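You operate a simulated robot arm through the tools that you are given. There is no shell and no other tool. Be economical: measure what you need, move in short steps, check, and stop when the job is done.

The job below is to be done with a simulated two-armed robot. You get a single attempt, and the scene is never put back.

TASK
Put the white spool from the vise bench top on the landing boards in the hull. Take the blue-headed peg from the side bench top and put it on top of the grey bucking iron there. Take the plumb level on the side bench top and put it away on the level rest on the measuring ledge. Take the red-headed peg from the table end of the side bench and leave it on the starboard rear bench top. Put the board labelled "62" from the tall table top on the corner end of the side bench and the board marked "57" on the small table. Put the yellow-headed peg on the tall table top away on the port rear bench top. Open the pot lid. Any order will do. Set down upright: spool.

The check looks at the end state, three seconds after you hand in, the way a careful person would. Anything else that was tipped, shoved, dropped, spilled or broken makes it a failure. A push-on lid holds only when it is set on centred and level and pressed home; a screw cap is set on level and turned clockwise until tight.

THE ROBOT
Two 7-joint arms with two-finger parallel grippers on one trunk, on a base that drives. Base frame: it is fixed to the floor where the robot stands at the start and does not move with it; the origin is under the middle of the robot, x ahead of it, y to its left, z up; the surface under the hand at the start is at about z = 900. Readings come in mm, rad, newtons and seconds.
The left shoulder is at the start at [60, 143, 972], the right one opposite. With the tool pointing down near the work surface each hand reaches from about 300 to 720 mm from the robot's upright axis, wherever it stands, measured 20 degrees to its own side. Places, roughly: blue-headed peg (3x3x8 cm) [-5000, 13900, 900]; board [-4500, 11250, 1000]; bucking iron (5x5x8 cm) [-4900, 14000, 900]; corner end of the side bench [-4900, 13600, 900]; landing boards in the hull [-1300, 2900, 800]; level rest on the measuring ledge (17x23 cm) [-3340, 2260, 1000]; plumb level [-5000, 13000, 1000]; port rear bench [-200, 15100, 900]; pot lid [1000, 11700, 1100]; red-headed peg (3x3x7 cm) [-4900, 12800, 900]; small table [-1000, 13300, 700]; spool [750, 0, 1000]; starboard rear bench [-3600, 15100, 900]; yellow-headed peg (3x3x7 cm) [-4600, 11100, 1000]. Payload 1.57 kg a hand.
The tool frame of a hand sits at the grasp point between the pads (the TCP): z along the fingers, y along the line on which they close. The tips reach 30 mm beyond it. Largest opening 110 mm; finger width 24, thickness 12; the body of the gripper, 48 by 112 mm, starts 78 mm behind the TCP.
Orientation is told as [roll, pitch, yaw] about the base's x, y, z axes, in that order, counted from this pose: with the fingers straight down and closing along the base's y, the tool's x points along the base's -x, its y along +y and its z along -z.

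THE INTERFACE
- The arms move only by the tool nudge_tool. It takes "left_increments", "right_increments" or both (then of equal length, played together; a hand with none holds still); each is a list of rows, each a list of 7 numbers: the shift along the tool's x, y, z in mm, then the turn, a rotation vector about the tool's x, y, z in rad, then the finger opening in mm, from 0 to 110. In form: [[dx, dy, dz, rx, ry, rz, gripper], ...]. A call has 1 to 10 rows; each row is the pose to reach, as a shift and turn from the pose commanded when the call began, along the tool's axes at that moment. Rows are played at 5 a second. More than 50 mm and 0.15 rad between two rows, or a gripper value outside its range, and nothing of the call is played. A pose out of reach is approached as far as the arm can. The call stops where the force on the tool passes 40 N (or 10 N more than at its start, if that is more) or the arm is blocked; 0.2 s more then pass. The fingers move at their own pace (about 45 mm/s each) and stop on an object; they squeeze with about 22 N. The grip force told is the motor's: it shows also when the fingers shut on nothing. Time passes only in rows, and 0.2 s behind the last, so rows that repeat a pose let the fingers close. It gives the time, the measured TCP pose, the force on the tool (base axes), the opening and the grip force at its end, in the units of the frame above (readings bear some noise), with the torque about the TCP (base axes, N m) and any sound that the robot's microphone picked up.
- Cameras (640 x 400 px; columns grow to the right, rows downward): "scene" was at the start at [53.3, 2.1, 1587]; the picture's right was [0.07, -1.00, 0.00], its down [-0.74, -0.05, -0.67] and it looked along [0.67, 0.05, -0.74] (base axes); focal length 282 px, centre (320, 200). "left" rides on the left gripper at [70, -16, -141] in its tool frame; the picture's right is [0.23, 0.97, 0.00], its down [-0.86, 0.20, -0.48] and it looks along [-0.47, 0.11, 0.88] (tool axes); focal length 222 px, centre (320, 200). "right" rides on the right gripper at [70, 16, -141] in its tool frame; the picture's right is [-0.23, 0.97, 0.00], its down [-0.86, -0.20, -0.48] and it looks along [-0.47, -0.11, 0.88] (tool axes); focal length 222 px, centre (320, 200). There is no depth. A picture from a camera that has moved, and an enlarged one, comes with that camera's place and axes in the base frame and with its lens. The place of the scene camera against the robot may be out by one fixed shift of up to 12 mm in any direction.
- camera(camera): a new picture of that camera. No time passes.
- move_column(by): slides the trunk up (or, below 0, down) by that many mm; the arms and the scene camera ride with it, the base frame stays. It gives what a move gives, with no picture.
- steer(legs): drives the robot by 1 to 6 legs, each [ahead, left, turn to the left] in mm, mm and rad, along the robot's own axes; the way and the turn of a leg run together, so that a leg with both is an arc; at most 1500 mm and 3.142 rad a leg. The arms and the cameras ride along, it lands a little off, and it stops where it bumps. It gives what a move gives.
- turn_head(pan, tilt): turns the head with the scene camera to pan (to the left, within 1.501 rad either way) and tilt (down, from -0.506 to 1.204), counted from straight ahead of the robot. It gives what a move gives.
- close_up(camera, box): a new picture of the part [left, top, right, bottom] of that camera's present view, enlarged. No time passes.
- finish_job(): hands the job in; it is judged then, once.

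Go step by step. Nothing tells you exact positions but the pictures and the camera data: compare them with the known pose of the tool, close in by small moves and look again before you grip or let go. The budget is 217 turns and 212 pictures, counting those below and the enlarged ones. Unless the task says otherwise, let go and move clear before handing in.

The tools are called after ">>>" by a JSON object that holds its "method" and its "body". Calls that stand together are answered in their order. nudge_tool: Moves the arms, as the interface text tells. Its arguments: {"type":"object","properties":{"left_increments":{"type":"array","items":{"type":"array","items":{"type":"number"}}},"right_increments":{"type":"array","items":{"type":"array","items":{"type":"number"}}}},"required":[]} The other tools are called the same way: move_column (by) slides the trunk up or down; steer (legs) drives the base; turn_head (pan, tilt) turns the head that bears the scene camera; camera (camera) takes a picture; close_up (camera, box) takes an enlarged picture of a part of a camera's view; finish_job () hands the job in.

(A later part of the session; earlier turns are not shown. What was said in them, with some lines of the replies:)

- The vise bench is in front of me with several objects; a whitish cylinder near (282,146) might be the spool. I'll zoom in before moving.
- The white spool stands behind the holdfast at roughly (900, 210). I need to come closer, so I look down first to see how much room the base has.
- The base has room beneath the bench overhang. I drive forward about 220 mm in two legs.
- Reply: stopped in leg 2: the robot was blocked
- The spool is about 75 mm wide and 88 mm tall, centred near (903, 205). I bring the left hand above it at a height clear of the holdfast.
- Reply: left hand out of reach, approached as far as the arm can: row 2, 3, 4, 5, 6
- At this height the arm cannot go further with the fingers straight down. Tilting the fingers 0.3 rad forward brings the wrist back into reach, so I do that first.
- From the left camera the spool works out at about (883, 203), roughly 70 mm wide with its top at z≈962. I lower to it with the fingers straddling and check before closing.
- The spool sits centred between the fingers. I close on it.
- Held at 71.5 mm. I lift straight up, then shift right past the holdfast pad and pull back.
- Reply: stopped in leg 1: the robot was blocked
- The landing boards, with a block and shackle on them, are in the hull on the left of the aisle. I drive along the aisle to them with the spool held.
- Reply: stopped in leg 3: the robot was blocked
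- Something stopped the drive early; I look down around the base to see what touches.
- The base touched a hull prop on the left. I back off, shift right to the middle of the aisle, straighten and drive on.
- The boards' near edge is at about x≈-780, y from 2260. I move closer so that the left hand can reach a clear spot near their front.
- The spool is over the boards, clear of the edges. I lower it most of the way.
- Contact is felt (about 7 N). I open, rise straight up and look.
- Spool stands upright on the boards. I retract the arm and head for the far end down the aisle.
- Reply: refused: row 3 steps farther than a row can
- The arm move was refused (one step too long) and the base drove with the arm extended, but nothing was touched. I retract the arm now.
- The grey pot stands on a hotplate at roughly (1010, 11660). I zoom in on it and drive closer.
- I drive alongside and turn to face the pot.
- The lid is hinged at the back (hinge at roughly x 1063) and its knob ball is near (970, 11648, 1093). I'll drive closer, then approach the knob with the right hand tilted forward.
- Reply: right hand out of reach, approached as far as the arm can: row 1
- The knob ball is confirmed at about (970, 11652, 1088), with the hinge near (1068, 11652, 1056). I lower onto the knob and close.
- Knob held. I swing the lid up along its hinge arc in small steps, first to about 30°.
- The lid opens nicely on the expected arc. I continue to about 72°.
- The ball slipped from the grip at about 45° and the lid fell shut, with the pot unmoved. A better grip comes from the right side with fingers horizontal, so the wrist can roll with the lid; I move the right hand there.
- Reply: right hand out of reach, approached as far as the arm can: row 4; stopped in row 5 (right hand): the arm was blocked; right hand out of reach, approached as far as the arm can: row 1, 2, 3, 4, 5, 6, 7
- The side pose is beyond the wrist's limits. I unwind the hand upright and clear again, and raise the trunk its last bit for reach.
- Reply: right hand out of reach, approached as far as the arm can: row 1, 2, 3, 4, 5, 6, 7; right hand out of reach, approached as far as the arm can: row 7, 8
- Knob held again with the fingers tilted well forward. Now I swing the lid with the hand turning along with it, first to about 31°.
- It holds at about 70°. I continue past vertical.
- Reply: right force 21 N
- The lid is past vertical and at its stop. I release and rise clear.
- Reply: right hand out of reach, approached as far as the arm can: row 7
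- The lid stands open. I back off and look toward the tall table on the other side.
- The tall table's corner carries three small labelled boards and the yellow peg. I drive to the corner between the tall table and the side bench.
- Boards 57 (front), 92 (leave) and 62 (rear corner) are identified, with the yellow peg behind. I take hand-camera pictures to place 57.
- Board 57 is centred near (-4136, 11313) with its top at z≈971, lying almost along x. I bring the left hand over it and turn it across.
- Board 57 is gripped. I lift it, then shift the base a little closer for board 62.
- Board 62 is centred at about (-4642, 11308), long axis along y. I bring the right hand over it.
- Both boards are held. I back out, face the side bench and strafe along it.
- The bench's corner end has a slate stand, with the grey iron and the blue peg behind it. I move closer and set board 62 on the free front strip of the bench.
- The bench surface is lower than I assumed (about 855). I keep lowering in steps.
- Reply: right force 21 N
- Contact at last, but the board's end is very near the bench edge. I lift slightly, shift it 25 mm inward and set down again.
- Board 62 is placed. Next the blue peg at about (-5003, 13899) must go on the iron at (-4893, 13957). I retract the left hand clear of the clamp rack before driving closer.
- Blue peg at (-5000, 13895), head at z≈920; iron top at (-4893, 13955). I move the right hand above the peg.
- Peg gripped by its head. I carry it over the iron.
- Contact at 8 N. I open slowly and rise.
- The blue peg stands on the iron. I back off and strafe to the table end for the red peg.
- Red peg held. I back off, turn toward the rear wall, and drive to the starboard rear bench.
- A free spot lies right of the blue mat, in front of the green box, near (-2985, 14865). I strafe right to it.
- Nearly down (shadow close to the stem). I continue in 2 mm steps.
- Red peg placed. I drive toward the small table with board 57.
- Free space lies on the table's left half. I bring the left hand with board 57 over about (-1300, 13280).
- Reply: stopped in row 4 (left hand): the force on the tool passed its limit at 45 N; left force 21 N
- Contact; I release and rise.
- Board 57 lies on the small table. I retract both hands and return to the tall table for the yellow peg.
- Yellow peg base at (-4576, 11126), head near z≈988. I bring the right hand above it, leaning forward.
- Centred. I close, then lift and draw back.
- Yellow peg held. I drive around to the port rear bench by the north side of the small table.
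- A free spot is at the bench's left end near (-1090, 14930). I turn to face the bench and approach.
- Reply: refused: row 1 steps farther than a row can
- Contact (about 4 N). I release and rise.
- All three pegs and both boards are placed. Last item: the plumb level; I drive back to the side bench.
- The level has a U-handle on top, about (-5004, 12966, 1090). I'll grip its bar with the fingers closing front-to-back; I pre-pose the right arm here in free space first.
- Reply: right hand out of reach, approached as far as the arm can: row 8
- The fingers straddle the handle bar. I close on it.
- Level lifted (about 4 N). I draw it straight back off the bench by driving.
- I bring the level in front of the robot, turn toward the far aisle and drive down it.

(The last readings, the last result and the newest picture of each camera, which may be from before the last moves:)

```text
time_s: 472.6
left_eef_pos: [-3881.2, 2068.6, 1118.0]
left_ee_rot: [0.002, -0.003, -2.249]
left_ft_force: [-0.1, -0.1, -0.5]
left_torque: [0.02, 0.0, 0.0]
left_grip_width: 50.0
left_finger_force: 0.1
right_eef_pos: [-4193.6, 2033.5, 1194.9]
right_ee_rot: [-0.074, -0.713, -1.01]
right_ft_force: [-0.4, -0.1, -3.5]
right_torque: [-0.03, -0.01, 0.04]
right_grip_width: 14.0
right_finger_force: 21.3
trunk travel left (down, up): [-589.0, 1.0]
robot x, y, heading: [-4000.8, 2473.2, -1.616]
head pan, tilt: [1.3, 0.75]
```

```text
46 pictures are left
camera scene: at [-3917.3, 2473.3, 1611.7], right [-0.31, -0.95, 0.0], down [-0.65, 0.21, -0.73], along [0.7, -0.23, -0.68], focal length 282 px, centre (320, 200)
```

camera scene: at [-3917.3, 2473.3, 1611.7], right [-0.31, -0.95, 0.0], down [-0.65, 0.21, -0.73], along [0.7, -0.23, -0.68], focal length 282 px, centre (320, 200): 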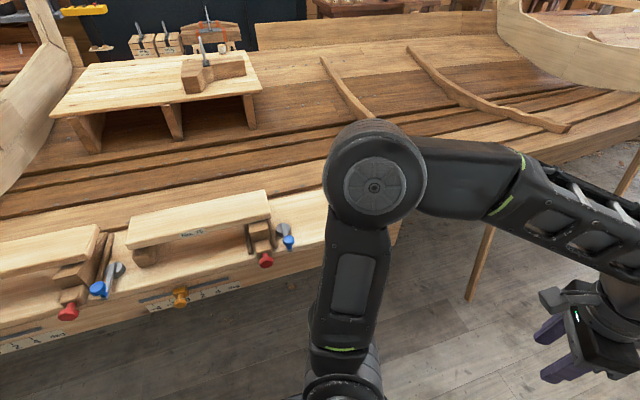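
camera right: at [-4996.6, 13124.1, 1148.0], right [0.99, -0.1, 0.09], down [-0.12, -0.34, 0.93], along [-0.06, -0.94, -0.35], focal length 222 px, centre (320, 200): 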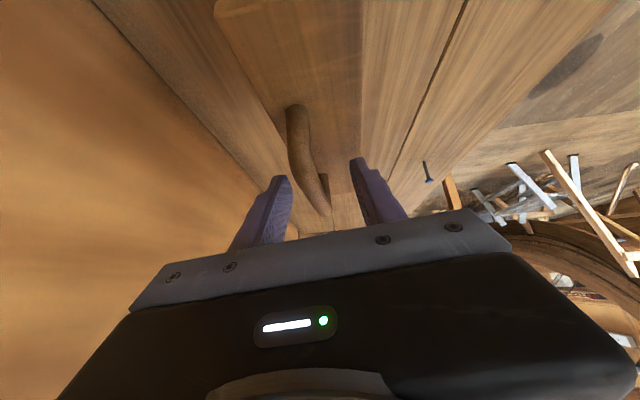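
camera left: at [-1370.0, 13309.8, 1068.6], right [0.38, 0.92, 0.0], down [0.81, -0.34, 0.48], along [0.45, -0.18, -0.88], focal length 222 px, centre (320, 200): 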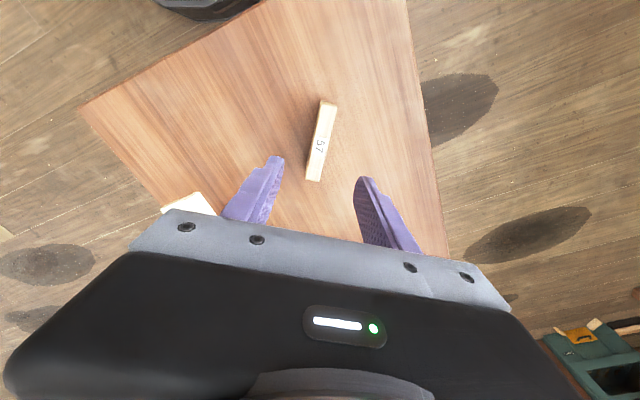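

The ledge is at x≈-3440 front. I step away a little and turn toward it, keeping the level clear.

>>> {"method": "steer", "body": {"legs": [[0, -80, 0], [0, 0, 0.8]]}}

>>> {"method": "turn_head", "body": {"pan": 0.5, "tilt": 0.7}}

>>> {"method": "camera", "body": {"camera": "scene"}}

```text
time_s: 475.8
left_eef_pos: [-3707.4, 2281.2, 1116.6]
left_ee_rot: [0.003, -0.004, -1.448]
left_ft_force: [0.3, 0.3, 1.1]
left_torque: [0.01, 0.01, -0.01]
left_grip_width: 50.1
left_finger_force: 0.0
right_eef_pos: [-3900.3, 2032.0, 1195.3]
right_ee_rot: [-0.078, -0.714, -0.207]
right_ft_force: [0.4, -0.9, -3.7]
right_torque: [0.0, 0.02, 0.01]
right_grip_width: 13.7
right_finger_force: 22.0
trunk travel left (down, up): [-589.0, 1.0]
robot x, y, heading: [-4082.9, 2472.6, -0.815]
head pan, tilt: [1.3, 0.75]
```

```text
time_s: 476.9
left_eef_pos: [-3705.6, 2280.9, 1117.4]
left_ee_rot: [0.002, -0.003, -1.448]
left_ft_force: [-0.7, -0.8, -0.2]
left_torque: [-0.01, -0.02, -0.01]
left_grip_width: 50.4
left_finger_force: 0.1
right_eef_pos: [-3900.0, 2031.7, 1195.4]
right_ee_rot: [-0.074, -0.713, -0.209]
right_ft_force: [0.3, -0.4, -3.2]
right_torque: [0.0, 0.01, 0.01]
right_grip_width: 13.8
right_finger_force: 21.7
trunk travel left (down, up): [-589.0, 1.0]
robot x, y, heading: [-4079.7, 2475.0, -0.811]
head pan, tilt: [0.499, 0.7]
```

```text
45 pictures are left
camera scene: at [-4016.5, 2468.2, 1615.9], right [-0.31, -0.95, 0.0], down [-0.61, 0.2, -0.76], along [0.73, -0.24, -0.64], focal length 282 px, centre (320, 200)
```

scene: 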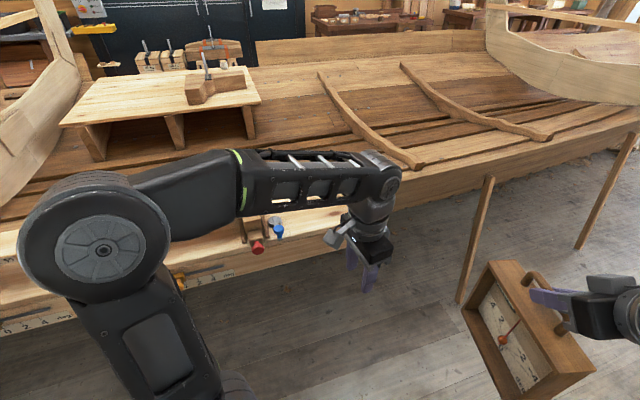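

>>> {"method": "close_up", "body": {"camera": "scene", "box": [440, 240, 640, 400]}}

>>> {"method": "camera", "body": {"camera": "right"}}

```text
2.50 times, centred on (540, 320) of scene
camera zoom: at [-4016.5, 2468.2, 1615.9], right [-0.31, -0.95, 0.0], down [-0.61, 0.2, -0.76], along [0.73, -0.24, -0.64], focal length 706 px, centre (-230, -100)
```

zoom: 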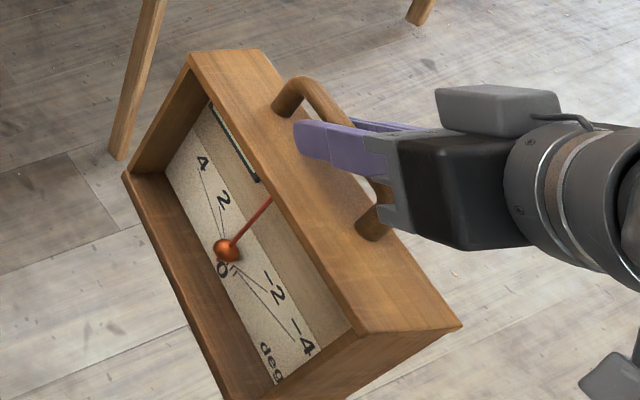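

```text
43 pictures are left
camera right: at [-4037.3, 2089.5, 1254.8], right [0.42, 0.9, 0.09], down [0.28, -0.23, 0.93], along [0.86, -0.36, -0.35], focal length 222 px, centre (320, 200)
```

right: 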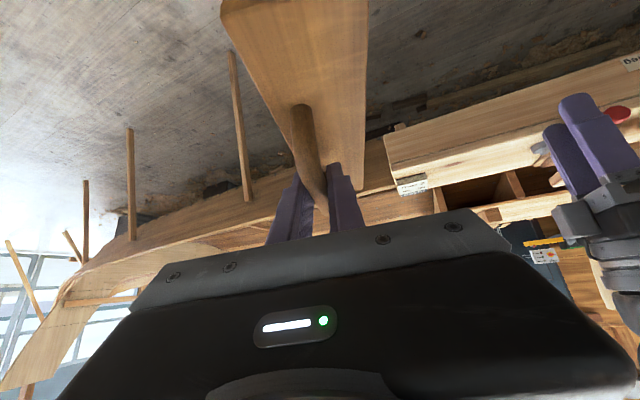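

The level hangs upright. I turn on so that the ledge lies to the right front, giving the right hand the same reach as at the bench.

>>> {"method": "steer", "body": {"legs": [[0, 0, 1.9]]}}

>>> {"method": "turn_head", "body": {"pan": -1.4, "tilt": 0.6}}

>>> {"method": "camera", "body": {"camera": "scene"}}

```text
time_s: 481.8
left_eef_pos: [-4003.7, 2891.9, 1117.9]
left_ee_rot: [0.002, -0.003, 0.419]
left_ft_force: [0.3, 0.2, -0.9]
left_torque: [-0.03, -0.02, -0.01]
left_grip_width: 49.9
left_finger_force: 0.1
right_eef_pos: [-3709.1, 2779.1, 1195.9]
right_ee_rot: [-0.075, -0.714, 1.661]
right_ft_force: [0.9, 0.3, -3.8]
right_torque: [-0.02, 0.01, 0.0]
right_grip_width: 13.8
right_finger_force: 21.5
trunk travel left (down, up): [-589.0, 1.0]
robot x, y, heading: [-4082.9, 2478.0, 1.052]
head pan, tilt: [0.499, 0.7]
```

```text
time_s: 483.7
left_eef_pos: [-4004.8, 2890.7, 1116.3]
left_ee_rot: [0.002, -0.004, 0.419]
left_ft_force: [0.9, 0.0, 0.5]
left_torque: [0.02, 0.0, 0.03]
left_grip_width: 50.2
left_finger_force: 0.1
right_eef_pos: [-3709.4, 2779.0, 1195.2]
right_ee_rot: [-0.077, -0.714, 1.658]
right_ft_force: [-0.4, -1.0, -2.8]
right_torque: [-0.03, -0.02, 0.03]
right_grip_width: 13.5
right_finger_force: 21.9
trunk travel left (down, up): [-589.0, 1.0]
robot x, y, heading: [-4084.0, 2477.5, 1.054]
head pan, tilt: [-1.4, 0.6]
```

```text
42 pictures are left
camera scene: at [-4008.3, 2417.1, 1624.5], right [-0.34, -0.94, 0.0], down [-0.53, 0.19, -0.82], along [0.78, -0.28, -0.57], focal length 282 px, centre (320, 200)
```

scene: 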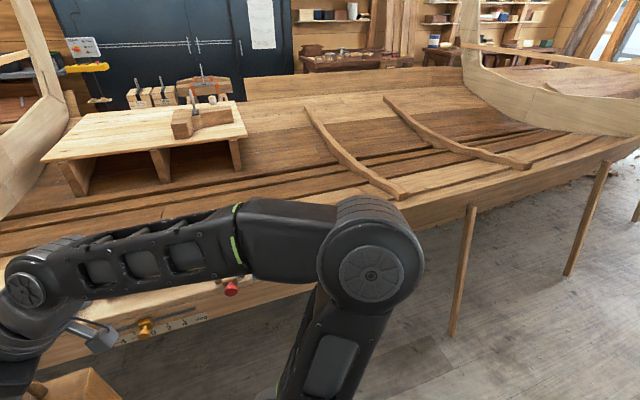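

>>> {"method": "steer", "body": {"legs": [[-1000, -570, 0]]}}

>>> {"method": "turn_head", "body": {"pan": -0.1, "tilt": 0.4}}

>>> {"method": "camera", "body": {"camera": "scene"}}

```text
time_s: 489.6
left_eef_pos: [-4013.2, 1736.8, 1116.6]
left_ee_rot: [0.002, -0.004, 0.429]
left_ft_force: [0.3, 0.2, -0.9]
left_torque: [0.03, 0.04, 0.05]
left_grip_width: 50.1
left_finger_force: 0.0
right_eef_pos: [-3717.5, 1627.1, 1195.3]
right_ee_rot: [-0.074, -0.714, 1.67]
right_ft_force: [0.1, 0.2, -3.0]
right_torque: [-0.03, 0.0, 0.03]
right_grip_width: 13.6
right_finger_force: 22.0
trunk travel left (down, up): [-589.0, 1.0]
robot x, y, heading: [-4086.8, 1319.7, 1.061]
head pan, tilt: [-1.4, 0.6]
```

```text
time_s: 491.0
left_eef_pos: [-4012.7, 1737.7, 1116.2]
left_ee_rot: [0.002, -0.004, 0.426]
left_ft_force: [0.2, -0.5, -0.1]
left_torque: [-0.02, 0.02, 0.0]
left_grip_width: 49.8
left_finger_force: 0.1
right_eef_pos: [-3717.3, 1626.4, 1195.0]
right_ee_rot: [-0.074, -0.715, 1.667]
right_ft_force: [0.5, -1.0, -4.3]
right_torque: [-0.04, -0.01, 0.03]
right_grip_width: 13.7
right_finger_force: 22.0
trunk travel left (down, up): [-589.0, 1.0]
robot x, y, heading: [-4086.9, 1319.9, 1.061]
head pan, tilt: [-0.099, 0.4]
```

```text
41 pictures are left
camera scene: at [-4043.5, 1368.2, 1642.7], right [0.82, -0.57, 0.0], down [-0.22, -0.32, -0.92], along [0.53, 0.76, -0.39], focal length 282 px, centre (320, 200)
```

scene: 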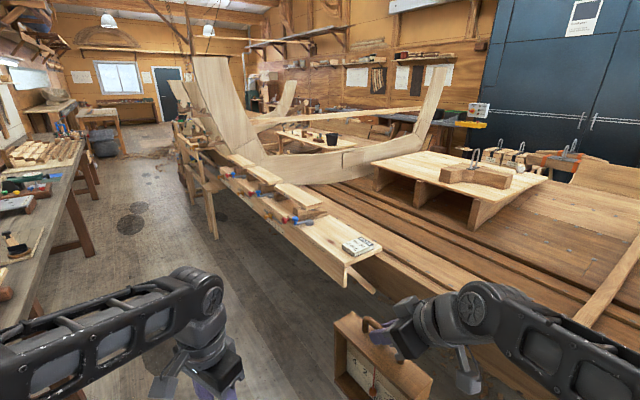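

>>> {"method": "close_up", "body": {"camera": "scene", "box": [210, 150, 400, 300]}}

>>> {"method": "close_up", "body": {"camera": "scene", "box": [290, 200, 390, 280]}}

```text
2.67 times, centred on (305, 225) of scene
camera zoom: at [-4043.5, 1368.2, 1642.7], right [0.82, -0.57, 0.0], down [-0.22, -0.32, -0.92], along [0.53, 0.76, -0.39], focal length 753 px, centre (360, 133)
```

zoom: 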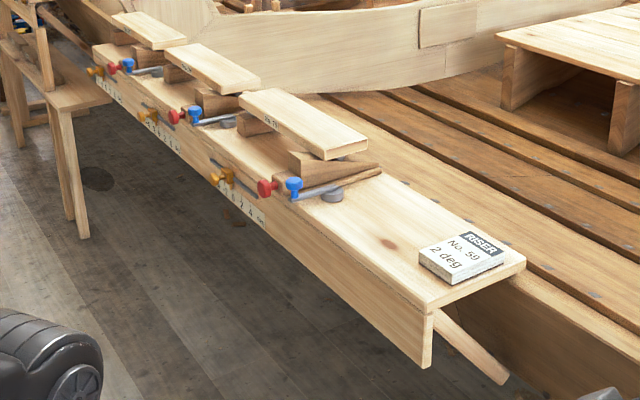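

```text
5.00 times, centred on (340, 240) of scene
camera zoom: at [-4043.5, 1368.2, 1642.7], right [0.82, -0.57, 0.0], down [-0.22, -0.32, -0.92], along [0.53, 0.76, -0.39], focal length 1412 px, centre (220, 0)
```

zoom: 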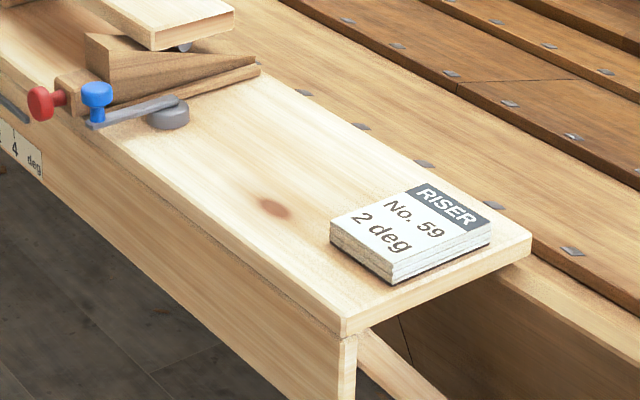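

The bare end of the ledge between the wedge station and the riser card is the level rest: surface z≈985, y about 2170–2405, x about −3440 to −3240. I raise the level above it first, then drive in.

>>> {"method": "nudge_tool", "body": {"right_increments": [[-15, -1, -17, 0, 0, 0, 5], [-30, -2.5, -34, 0, 0, 0, 5], [-44, -4, -51, 0, 0, 0, 5]]}}

```text
time_s: 491.8
left_eef_pos: [-4013.8, 1736.0, 1116.2]
left_ee_rot: [0.001, -0.003, 0.427]
left_ft_force: [1.1, 0.4, -0.3]
left_torque: [-0.02, -0.02, -0.01]
left_grip_width: 50.2
left_finger_force: 0.0
right_eef_pos: [-3716.8, 1624.3, 1265.6]
right_ee_rot: [-0.076, -0.714, 1.667]
right_ft_force: [0.0, 0.3, -3.5]
right_torque: [-0.03, 0.02, -0.01]
right_grip_width: 13.8
right_finger_force: 22.0
trunk travel left (down, up): [-589.0, 1.0]
robot x, y, heading: [-4088.2, 1322.8, 1.063]
head pan, tilt: [-0.099, 0.4]
```

>>> {"method": "steer", "body": {"legs": [[0, 0, -0.078], [600, 97, 0]]}}

>>> {"method": "turn_head", "body": {"pan": -0.4, "tilt": 0.55}}

>>> {"method": "camera", "body": {"camera": "scene"}}

```text
time_s: 495.7
left_eef_pos: [-3742.7, 2287.6, 1115.3]
left_ee_rot: [0.002, -0.001, 0.368]
left_ft_force: [1.3, 0.3, -0.9]
left_torque: [-0.01, 0.01, 0.03]
left_grip_width: 50.2
left_finger_force: 0.2
right_eef_pos: [-3454.4, 2156.2, 1265.4]
right_ee_rot: [-0.076, -0.714, 1.608]
right_ft_force: [-0.4, 0.1, -3.6]
right_torque: [0.01, -0.01, 0.01]
right_grip_width: 13.4
right_finger_force: 22.4
trunk travel left (down, up): [-589.0, 1.0]
robot x, y, heading: [-3837.7, 1877.0, 1.004]
head pan, tilt: [-0.099, 0.4]
```

```text
time_s: 496.5
left_eef_pos: [-3742.8, 2286.9, 1117.0]
left_ee_rot: [0.002, -0.001, 0.366]
left_ft_force: [-0.2, 0.6, -0.4]
left_torque: [0.02, -0.01, 0.01]
left_grip_width: 50.0
left_finger_force: 0.1
right_eef_pos: [-3454.7, 2155.3, 1264.6]
right_ee_rot: [-0.075, -0.715, 1.607]
right_ft_force: [0.2, 0.3, -3.1]
right_torque: [0.0, 0.02, 0.01]
right_grip_width: 13.7
right_finger_force: 21.4
trunk travel left (down, up): [-589.0, 1.0]
robot x, y, heading: [-3843.0, 1876.0, 0.999]
head pan, tilt: [-0.4, 0.55]
```

```text
38 pictures are left
camera scene: at [-3779.2, 1898.5, 1629.1], right [0.57, -0.82, 0.0], down [-0.43, -0.3, -0.85], along [0.7, 0.48, -0.52], focal length 282 px, centre (320, 200)
```

scene: 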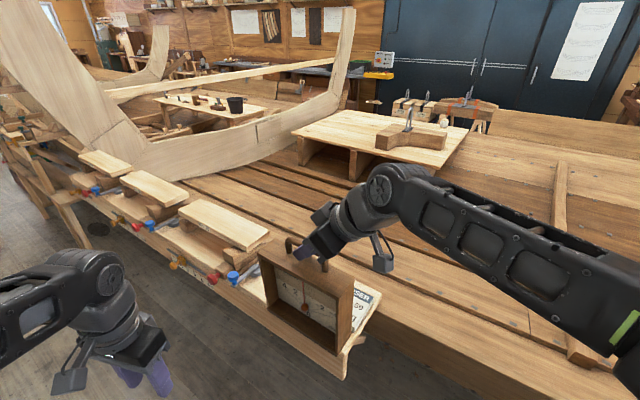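

>>> {"method": "nudge_tool", "body": {"right_increments": [[-20, -28, 20, 0, 0, 0, 5], [-41, -56, 42, 0, 0, 0, 5], [-62, -84, 64, 0, 0, 0, 5], [-82, -112, 86, 0, 0, 0, 5]]}}

>>> {"method": "close_up", "body": {"camera": "scene", "box": [200, 180, 420, 340]}}

>>> {"method": "camera", "body": {"camera": "right"}}

```text
time_s: 497.5
left_eef_pos: [-3743.2, 2287.4, 1116.1]
left_ee_rot: [0.003, -0.002, 0.367]
left_ft_force: [0.2, 0.1, 0.1]
left_torque: [-0.04, -0.01, 0.0]
left_grip_width: 50.1
left_finger_force: 0.1
right_eef_pos: [-3339.6, 2272.7, 1259.8]
right_ee_rot: [-0.076, -0.713, 1.605]
right_ft_force: [0.1, -0.3, -3.4]
right_torque: [0.0, 0.03, 0.02]
right_grip_width: 13.7
right_finger_force: 22.1
trunk travel left (down, up): [-589.0, 1.0]
robot x, y, heading: [-3840.3, 1875.1, 1.002]
head pan, tilt: [-0.4, 0.55]
```

```text
2.50 times, centred on (310, 260) of scene
camera zoom: at [-3778.3, 1899.5, 1629.0], right [0.57, -0.82, 0.0], down [-0.43, -0.3, -0.85], along [0.7, 0.48, -0.52], focal length 706 px, centre (345, 50)
```

zoom: 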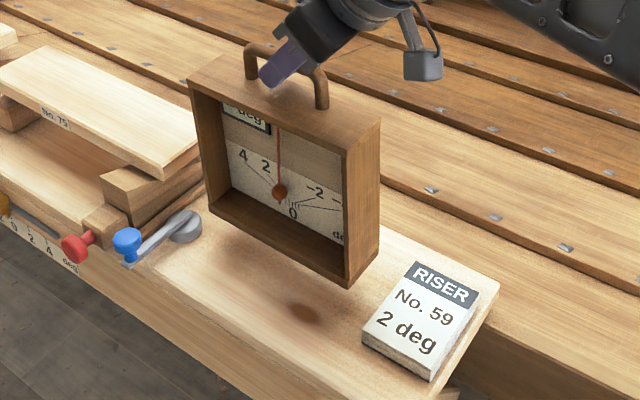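

```text
36 pictures are left
camera right: at [-3362.3, 2128.8, 1320.0], right [-0.98, 0.19, 0.09], down [0.15, 0.33, 0.93], along [0.14, 0.93, -0.35], focal length 222 px, centre (320, 200)
```

right: 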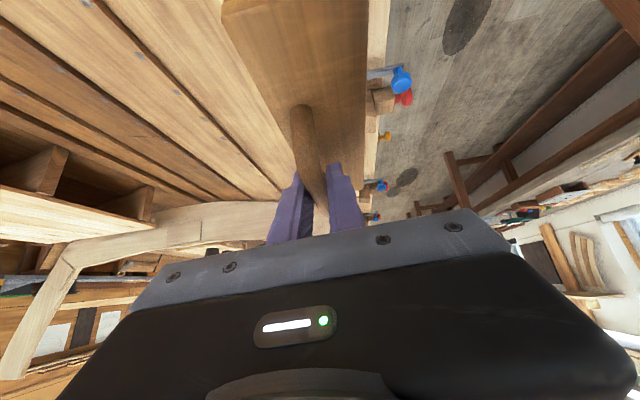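

The level is over the rest with clearance to the card and the lever disc. I lower it.

>>> {"method": "nudge_tool", "body": {"right_increments": [[4, 0.6, 12, 0, 0, 0, 5], [10, 1.2, 20, 0, 0, 0, 5], [15.2, 1.7, 26.5, 0, 0, 0, 5], [15.2, 1.7, 26.5, 0, 0, 0, 5]]}}

>>> {"method": "close_up", "body": {"camera": "scene", "box": [200, 180, 420, 340]}}

```text
time_s: 498.5
left_eef_pos: [-3743.7, 2286.6, 1116.7]
left_ee_rot: [0.002, -0.004, 0.366]
left_ft_force: [-0.4, 0.4, -0.1]
left_torque: [-0.03, -0.04, 0.0]
left_grip_width: 50.2
left_finger_force: 0.0
right_eef_pos: [-3340.7, 2278.6, 1228.1]
right_ee_rot: [-0.075, -0.715, 1.607]
right_ft_force: [-0.6, -0.6, -2.2]
right_torque: [-0.03, 0.02, 0.05]
right_grip_width: 13.8
right_finger_force: 21.9
trunk travel left (down, up): [-589.0, 1.0]
robot x, y, heading: [-3843.5, 1874.5, 0.994]
head pan, tilt: [-0.4, 0.55]
```

```text
2.50 times, centred on (310, 260) of scene
camera zoom: at [-3779.3, 1898.3, 1629.0], right [0.57, -0.82, 0.0], down [-0.43, -0.3, -0.85], along [0.7, 0.48, -0.52], focal length 706 px, centre (345, 50)
```

zoom: 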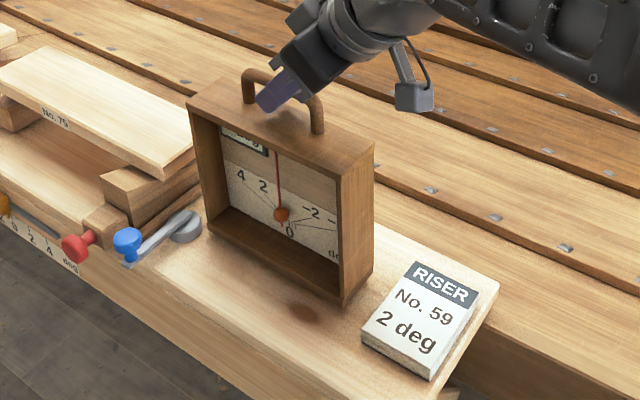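

>>> {"method": "nudge_tool", "body": {"right_increments": [[3.2, 0.2, 0, 0, 0, 0, 5], [4.5, 0.3, 1.5, 0, 0, 0, 5], [5.8, 0.4, 3, 0, 0, 0, 5], [5.8, 0.4, 3, 0, 0, 0, 5]]}}

```text
time_s: 499.5
left_eef_pos: [-3743.0, 2286.9, 1116.7]
left_ee_rot: [0.001, 0.0, 0.365]
left_ft_force: [-0.5, 0.1, -0.3]
left_torque: [-0.01, -0.02, -0.02]
left_grip_width: 50.2
left_finger_force: 0.1
right_eef_pos: [-3340.6, 2276.1, 1222.7]
right_ee_rot: [-0.073, -0.715, 1.606]
right_ft_force: [0.2, 0.1, -3.0]
right_torque: [-0.05, -0.01, 0.0]
right_grip_width: 13.6
right_finger_force: 22.7
trunk travel left (down, up): [-589.0, 1.0]
robot x, y, heading: [-3837.8, 1874.2, 1.002]
head pan, tilt: [-0.4, 0.55]
```

Now straight down in small steps until it touches.

>>> {"method": "nudge_tool", "body": {"right_increments": [[1.3, 0.1, 1.5, 0, 0, 0, 5], [2.6, 0.2, 3, 0, 0, 0, 5], [2.6, 0.2, 3, 0, 0, 0, 5]]}}

```text
time_s: 500.3
left_eef_pos: [-3742.8, 2285.3, 1117.6]
left_ee_rot: [0.001, -0.001, 0.367]
left_ft_force: [0.0, 0.3, 0.6]
left_torque: [-0.01, -0.01, -0.02]
left_grip_width: 50.1
left_finger_force: 0.0
right_eef_pos: [-3341.1, 2275.1, 1219.9]
right_ee_rot: [-0.077, -0.716, 1.606]
right_ft_force: [0.4, -0.2, 0.3]
right_torque: [0.27, 0.0, -0.01]
right_grip_width: 13.7
right_finger_force: 22.0
trunk travel left (down, up): [-589.0, 1.0]
robot x, y, heading: [-3840.3, 1880.7, 0.995]
head pan, tilt: [-0.4, 0.55]
```

>>> {"method": "nudge_tool", "body": {"right_increments": [[1, 0.1, 1.1, 0, 0, 0, 5], [1.6, 0.15, 1.9, 0, 0, 0, 5], [1.6, 0.15, 1.9, 0, 0, 0, 5]]}}

>>> {"method": "close_up", "body": {"camera": "scene", "box": [220, 190, 380, 320]}}

```text
time_s: 501.1
left_eef_pos: [-3745.3, 2286.2, 1117.6]
left_ee_rot: [0.005, -0.003, 0.366]
left_ft_force: [0.1, 0.0, 1.0]
left_torque: [0.0, 0.0, 0.0]
left_grip_width: 50.0
left_finger_force: 0.1
right_eef_pos: [-3340.2, 2274.0, 1220.5]
right_ee_rot: [-0.078, -0.717, 1.607]
right_ft_force: [2.9, -3.7, 10.1]
right_torque: [0.59, -0.01, -0.1]
right_grip_width: 14.0
right_finger_force: 22.0
trunk travel left (down, up): [-589.0, 1.0]
robot x, y, heading: [-3842.2, 1870.7, 1.005]
head pan, tilt: [-0.4, 0.55]
```

```text
3.08 times, centred on (300, 255) of scene
camera zoom: at [-3779.8, 1896.8, 1629.2], right [0.57, -0.82, 0.0], down [-0.43, -0.29, -0.85], along [0.7, 0.48, -0.52], focal length 869 px, centre (382, 31)
```

zoom: 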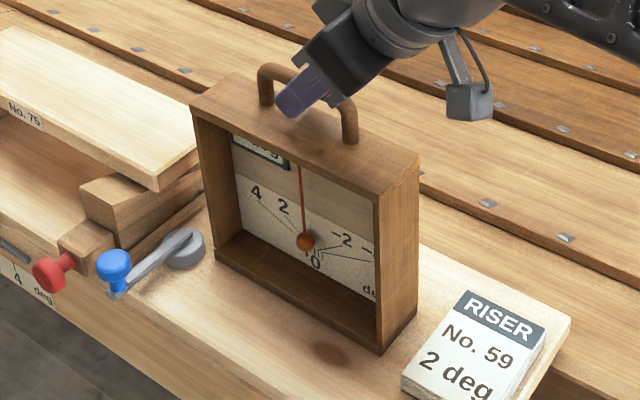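

It rests on the ledge. I open and rise straight up.

>>> {"method": "nudge_tool", "body": {"right_increments": [[0, 0, 0, 0, 0, 0, 20], [0, 0, 0, 0, 0, 0, 35], [0, 0, 0, 0, 0, 0, 50], [-8, -0.7, -9, 0, 0, 0, 50], [-20, -1.7, -23, 0, 0, 0, 50], [-36, -3, -41, 0, 0, 0, 50], [-44, -4, -51, 0, 0, 0, 50]]}}

>>> {"method": "close_up", "body": {"camera": "scene", "box": [200, 170, 400, 330]}}

```text
time_s: 502.7
left_eef_pos: [-3743.9, 2286.5, 1116.4]
left_ee_rot: [0.001, -0.002, 0.365]
left_ft_force: [0.0, 1.0, -0.5]
left_torque: [0.03, 0.0, -0.02]
left_grip_width: 50.0
left_finger_force: 0.0
right_eef_pos: [-3339.9, 2275.8, 1285.3]
right_ee_rot: [-0.075, -0.715, 1.608]
right_ft_force: [0.1, 0.2, 0.1]
right_torque: [-0.04, -0.02, -0.01]
right_grip_width: 49.8
right_finger_force: 0.2
trunk travel left (down, up): [-589.0, 1.0]
robot x, y, heading: [-3842.5, 1879.5, 1.005]
head pan, tilt: [-0.4, 0.55]
```

```text
2.50 times, centred on (300, 250) of scene
camera zoom: at [-3779.4, 1898.3, 1629.0], right [0.57, -0.82, 0.0], down [-0.43, -0.3, -0.85], along [0.7, 0.48, -0.52], focal length 706 px, centre (370, 75)
```

zoom: 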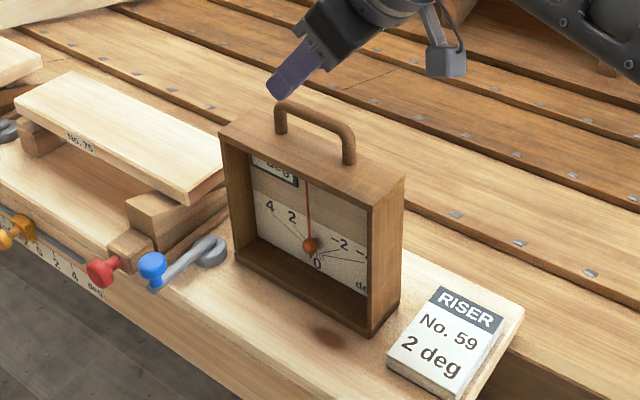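

The level stands on its rest. I back away and take one look at the landing boards for the spool.

>>> {"method": "steer", "body": {"legs": [[-160, 250, 0]]}}

>>> {"method": "turn_head", "body": {"pan": -0.8, "tilt": 0.3}}

>>> {"method": "camera", "body": {"camera": "scene"}}

```text
time_s: 504.7
left_eef_pos: [-4039.7, 2285.0, 1117.2]
left_ee_rot: [0.002, -0.004, 0.366]
left_ft_force: [-0.3, 0.7, 0.4]
left_torque: [0.0, 0.0, 0.02]
left_grip_width: 50.0
left_finger_force: 0.1
right_eef_pos: [-3635.2, 2273.5, 1285.1]
right_ee_rot: [-0.078, -0.715, 1.607]
right_ft_force: [-1.0, 0.7, 0.5]
right_torque: [0.01, -0.04, -0.06]
right_grip_width: 50.0
right_finger_force: 0.2
trunk travel left (down, up): [-589.0, 1.0]
robot x, y, heading: [-4136.3, 1873.2, 0.997]
head pan, tilt: [-0.4, 0.55]
```

```text
time_s: 505.6
left_eef_pos: [-4037.9, 2285.1, 1115.3]
left_ee_rot: [0.001, -0.003, 0.364]
left_ft_force: [0.5, 0.3, -0.4]
left_torque: [0.0, 0.0, -0.01]
left_grip_width: 50.1
left_finger_force: 0.0
right_eef_pos: [-3636.3, 2274.4, 1285.3]
right_ee_rot: [-0.076, -0.714, 1.605]
right_ft_force: [-0.1, -0.2, 0.1]
right_torque: [0.03, 0.02, 0.0]
right_grip_width: 49.9
right_finger_force: 0.0
trunk travel left (down, up): [-589.0, 1.0]
robot x, y, heading: [-4138.0, 1876.4, 1.001]
head pan, tilt: [-0.799, 0.3]
```

```text
32 pictures are left
camera scene: at [-4057.5, 1864.9, 1652.0], right [0.2, -0.98, 0.0], down [-0.29, -0.06, -0.96], along [0.94, 0.19, -0.3], focal length 282 px, centre (320, 200)
```

scene: 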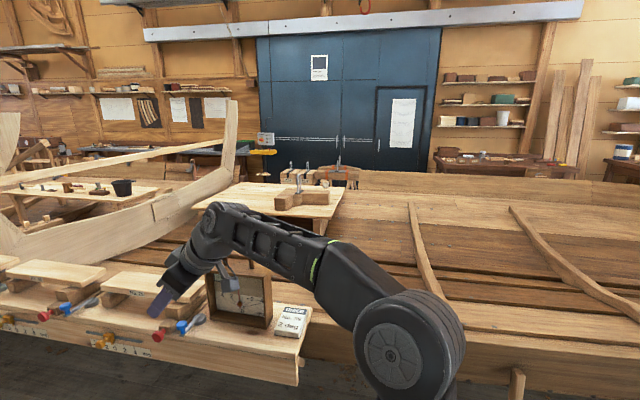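

>>> {"method": "close_up", "body": {"camera": "scene", "box": [230, 150, 370, 240]}}

>>> {"method": "close_up", "body": {"camera": "scene", "box": [190, 250, 330, 350]}}

```text
4.44 times, centred on (300, 195) of scene
camera zoom: at [-4057.5, 1864.9, 1652.0], right [0.2, -0.98, 0.0], down [-0.29, -0.06, -0.96], along [0.94, 0.19, -0.3], focal length 1256 px, centre (409, 222)
```

zoom: 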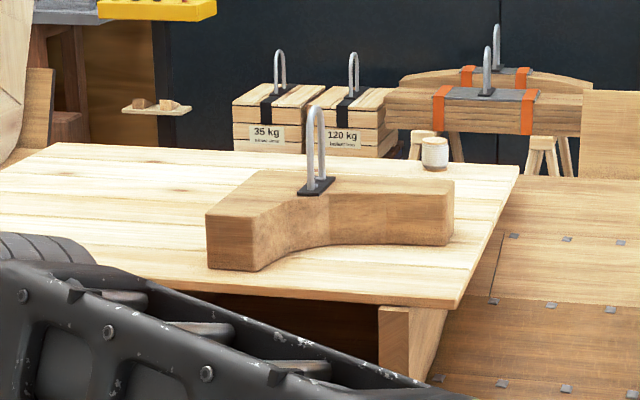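

```text
4.00 times, centred on (260, 300) of scene
camera zoom: at [-4057.5, 1864.9, 1652.0], right [0.2, -0.98, 0.0], down [-0.29, -0.06, -0.96], along [0.94, 0.19, -0.3], focal length 1130 px, centre (560, -200)
```

zoom: 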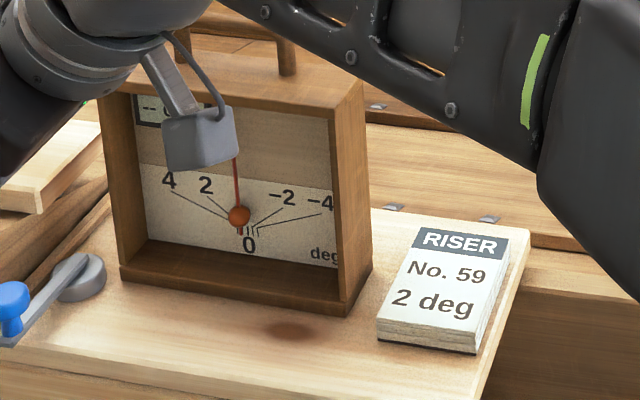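

The white spool stands upright on the landing boards and the level sits on its rest. Everything is placed and both hands are clear, so I hand in.

>>> {"method": "finish_job", "body": {}}

```text
The job is handed in.
```

I finished all eight items and handed in. The hands were empty and clear of everything.

- **White spool:** on the landing boards in the hull, upright. I checked it again just before handing in.
- **Blue-headed peg:** standing on top of the grey bucking iron.
- **Plumb level:** on the bare end of the measuring ledge, between the wedge station and the "RISER No. 59" card. Nothing there is marked as the level rest. I took that spot because its size and position matched the description.
- **Red-headed peg:** on the starboard rear bench, right of the blue mat.
- **Board "62":** on the front strip of the corner end of the side bench.
- **Board "57":** on the small table.
- **Yellow-headed peg:** on the left end of the port rear bench.
- **Pot lid:** open past vertical, against its stop. On my first try the knob slipped at about 45° and the lid dropped shut; I saw no shift in the pot. I last looked at the lid early in the job and did not go back to check it.

The base also bumped three times early on: against the vise bench, against something behind it on the hull side, and against a prop under the hull. I saw nothing displaced, but I did not go back to check those spots.
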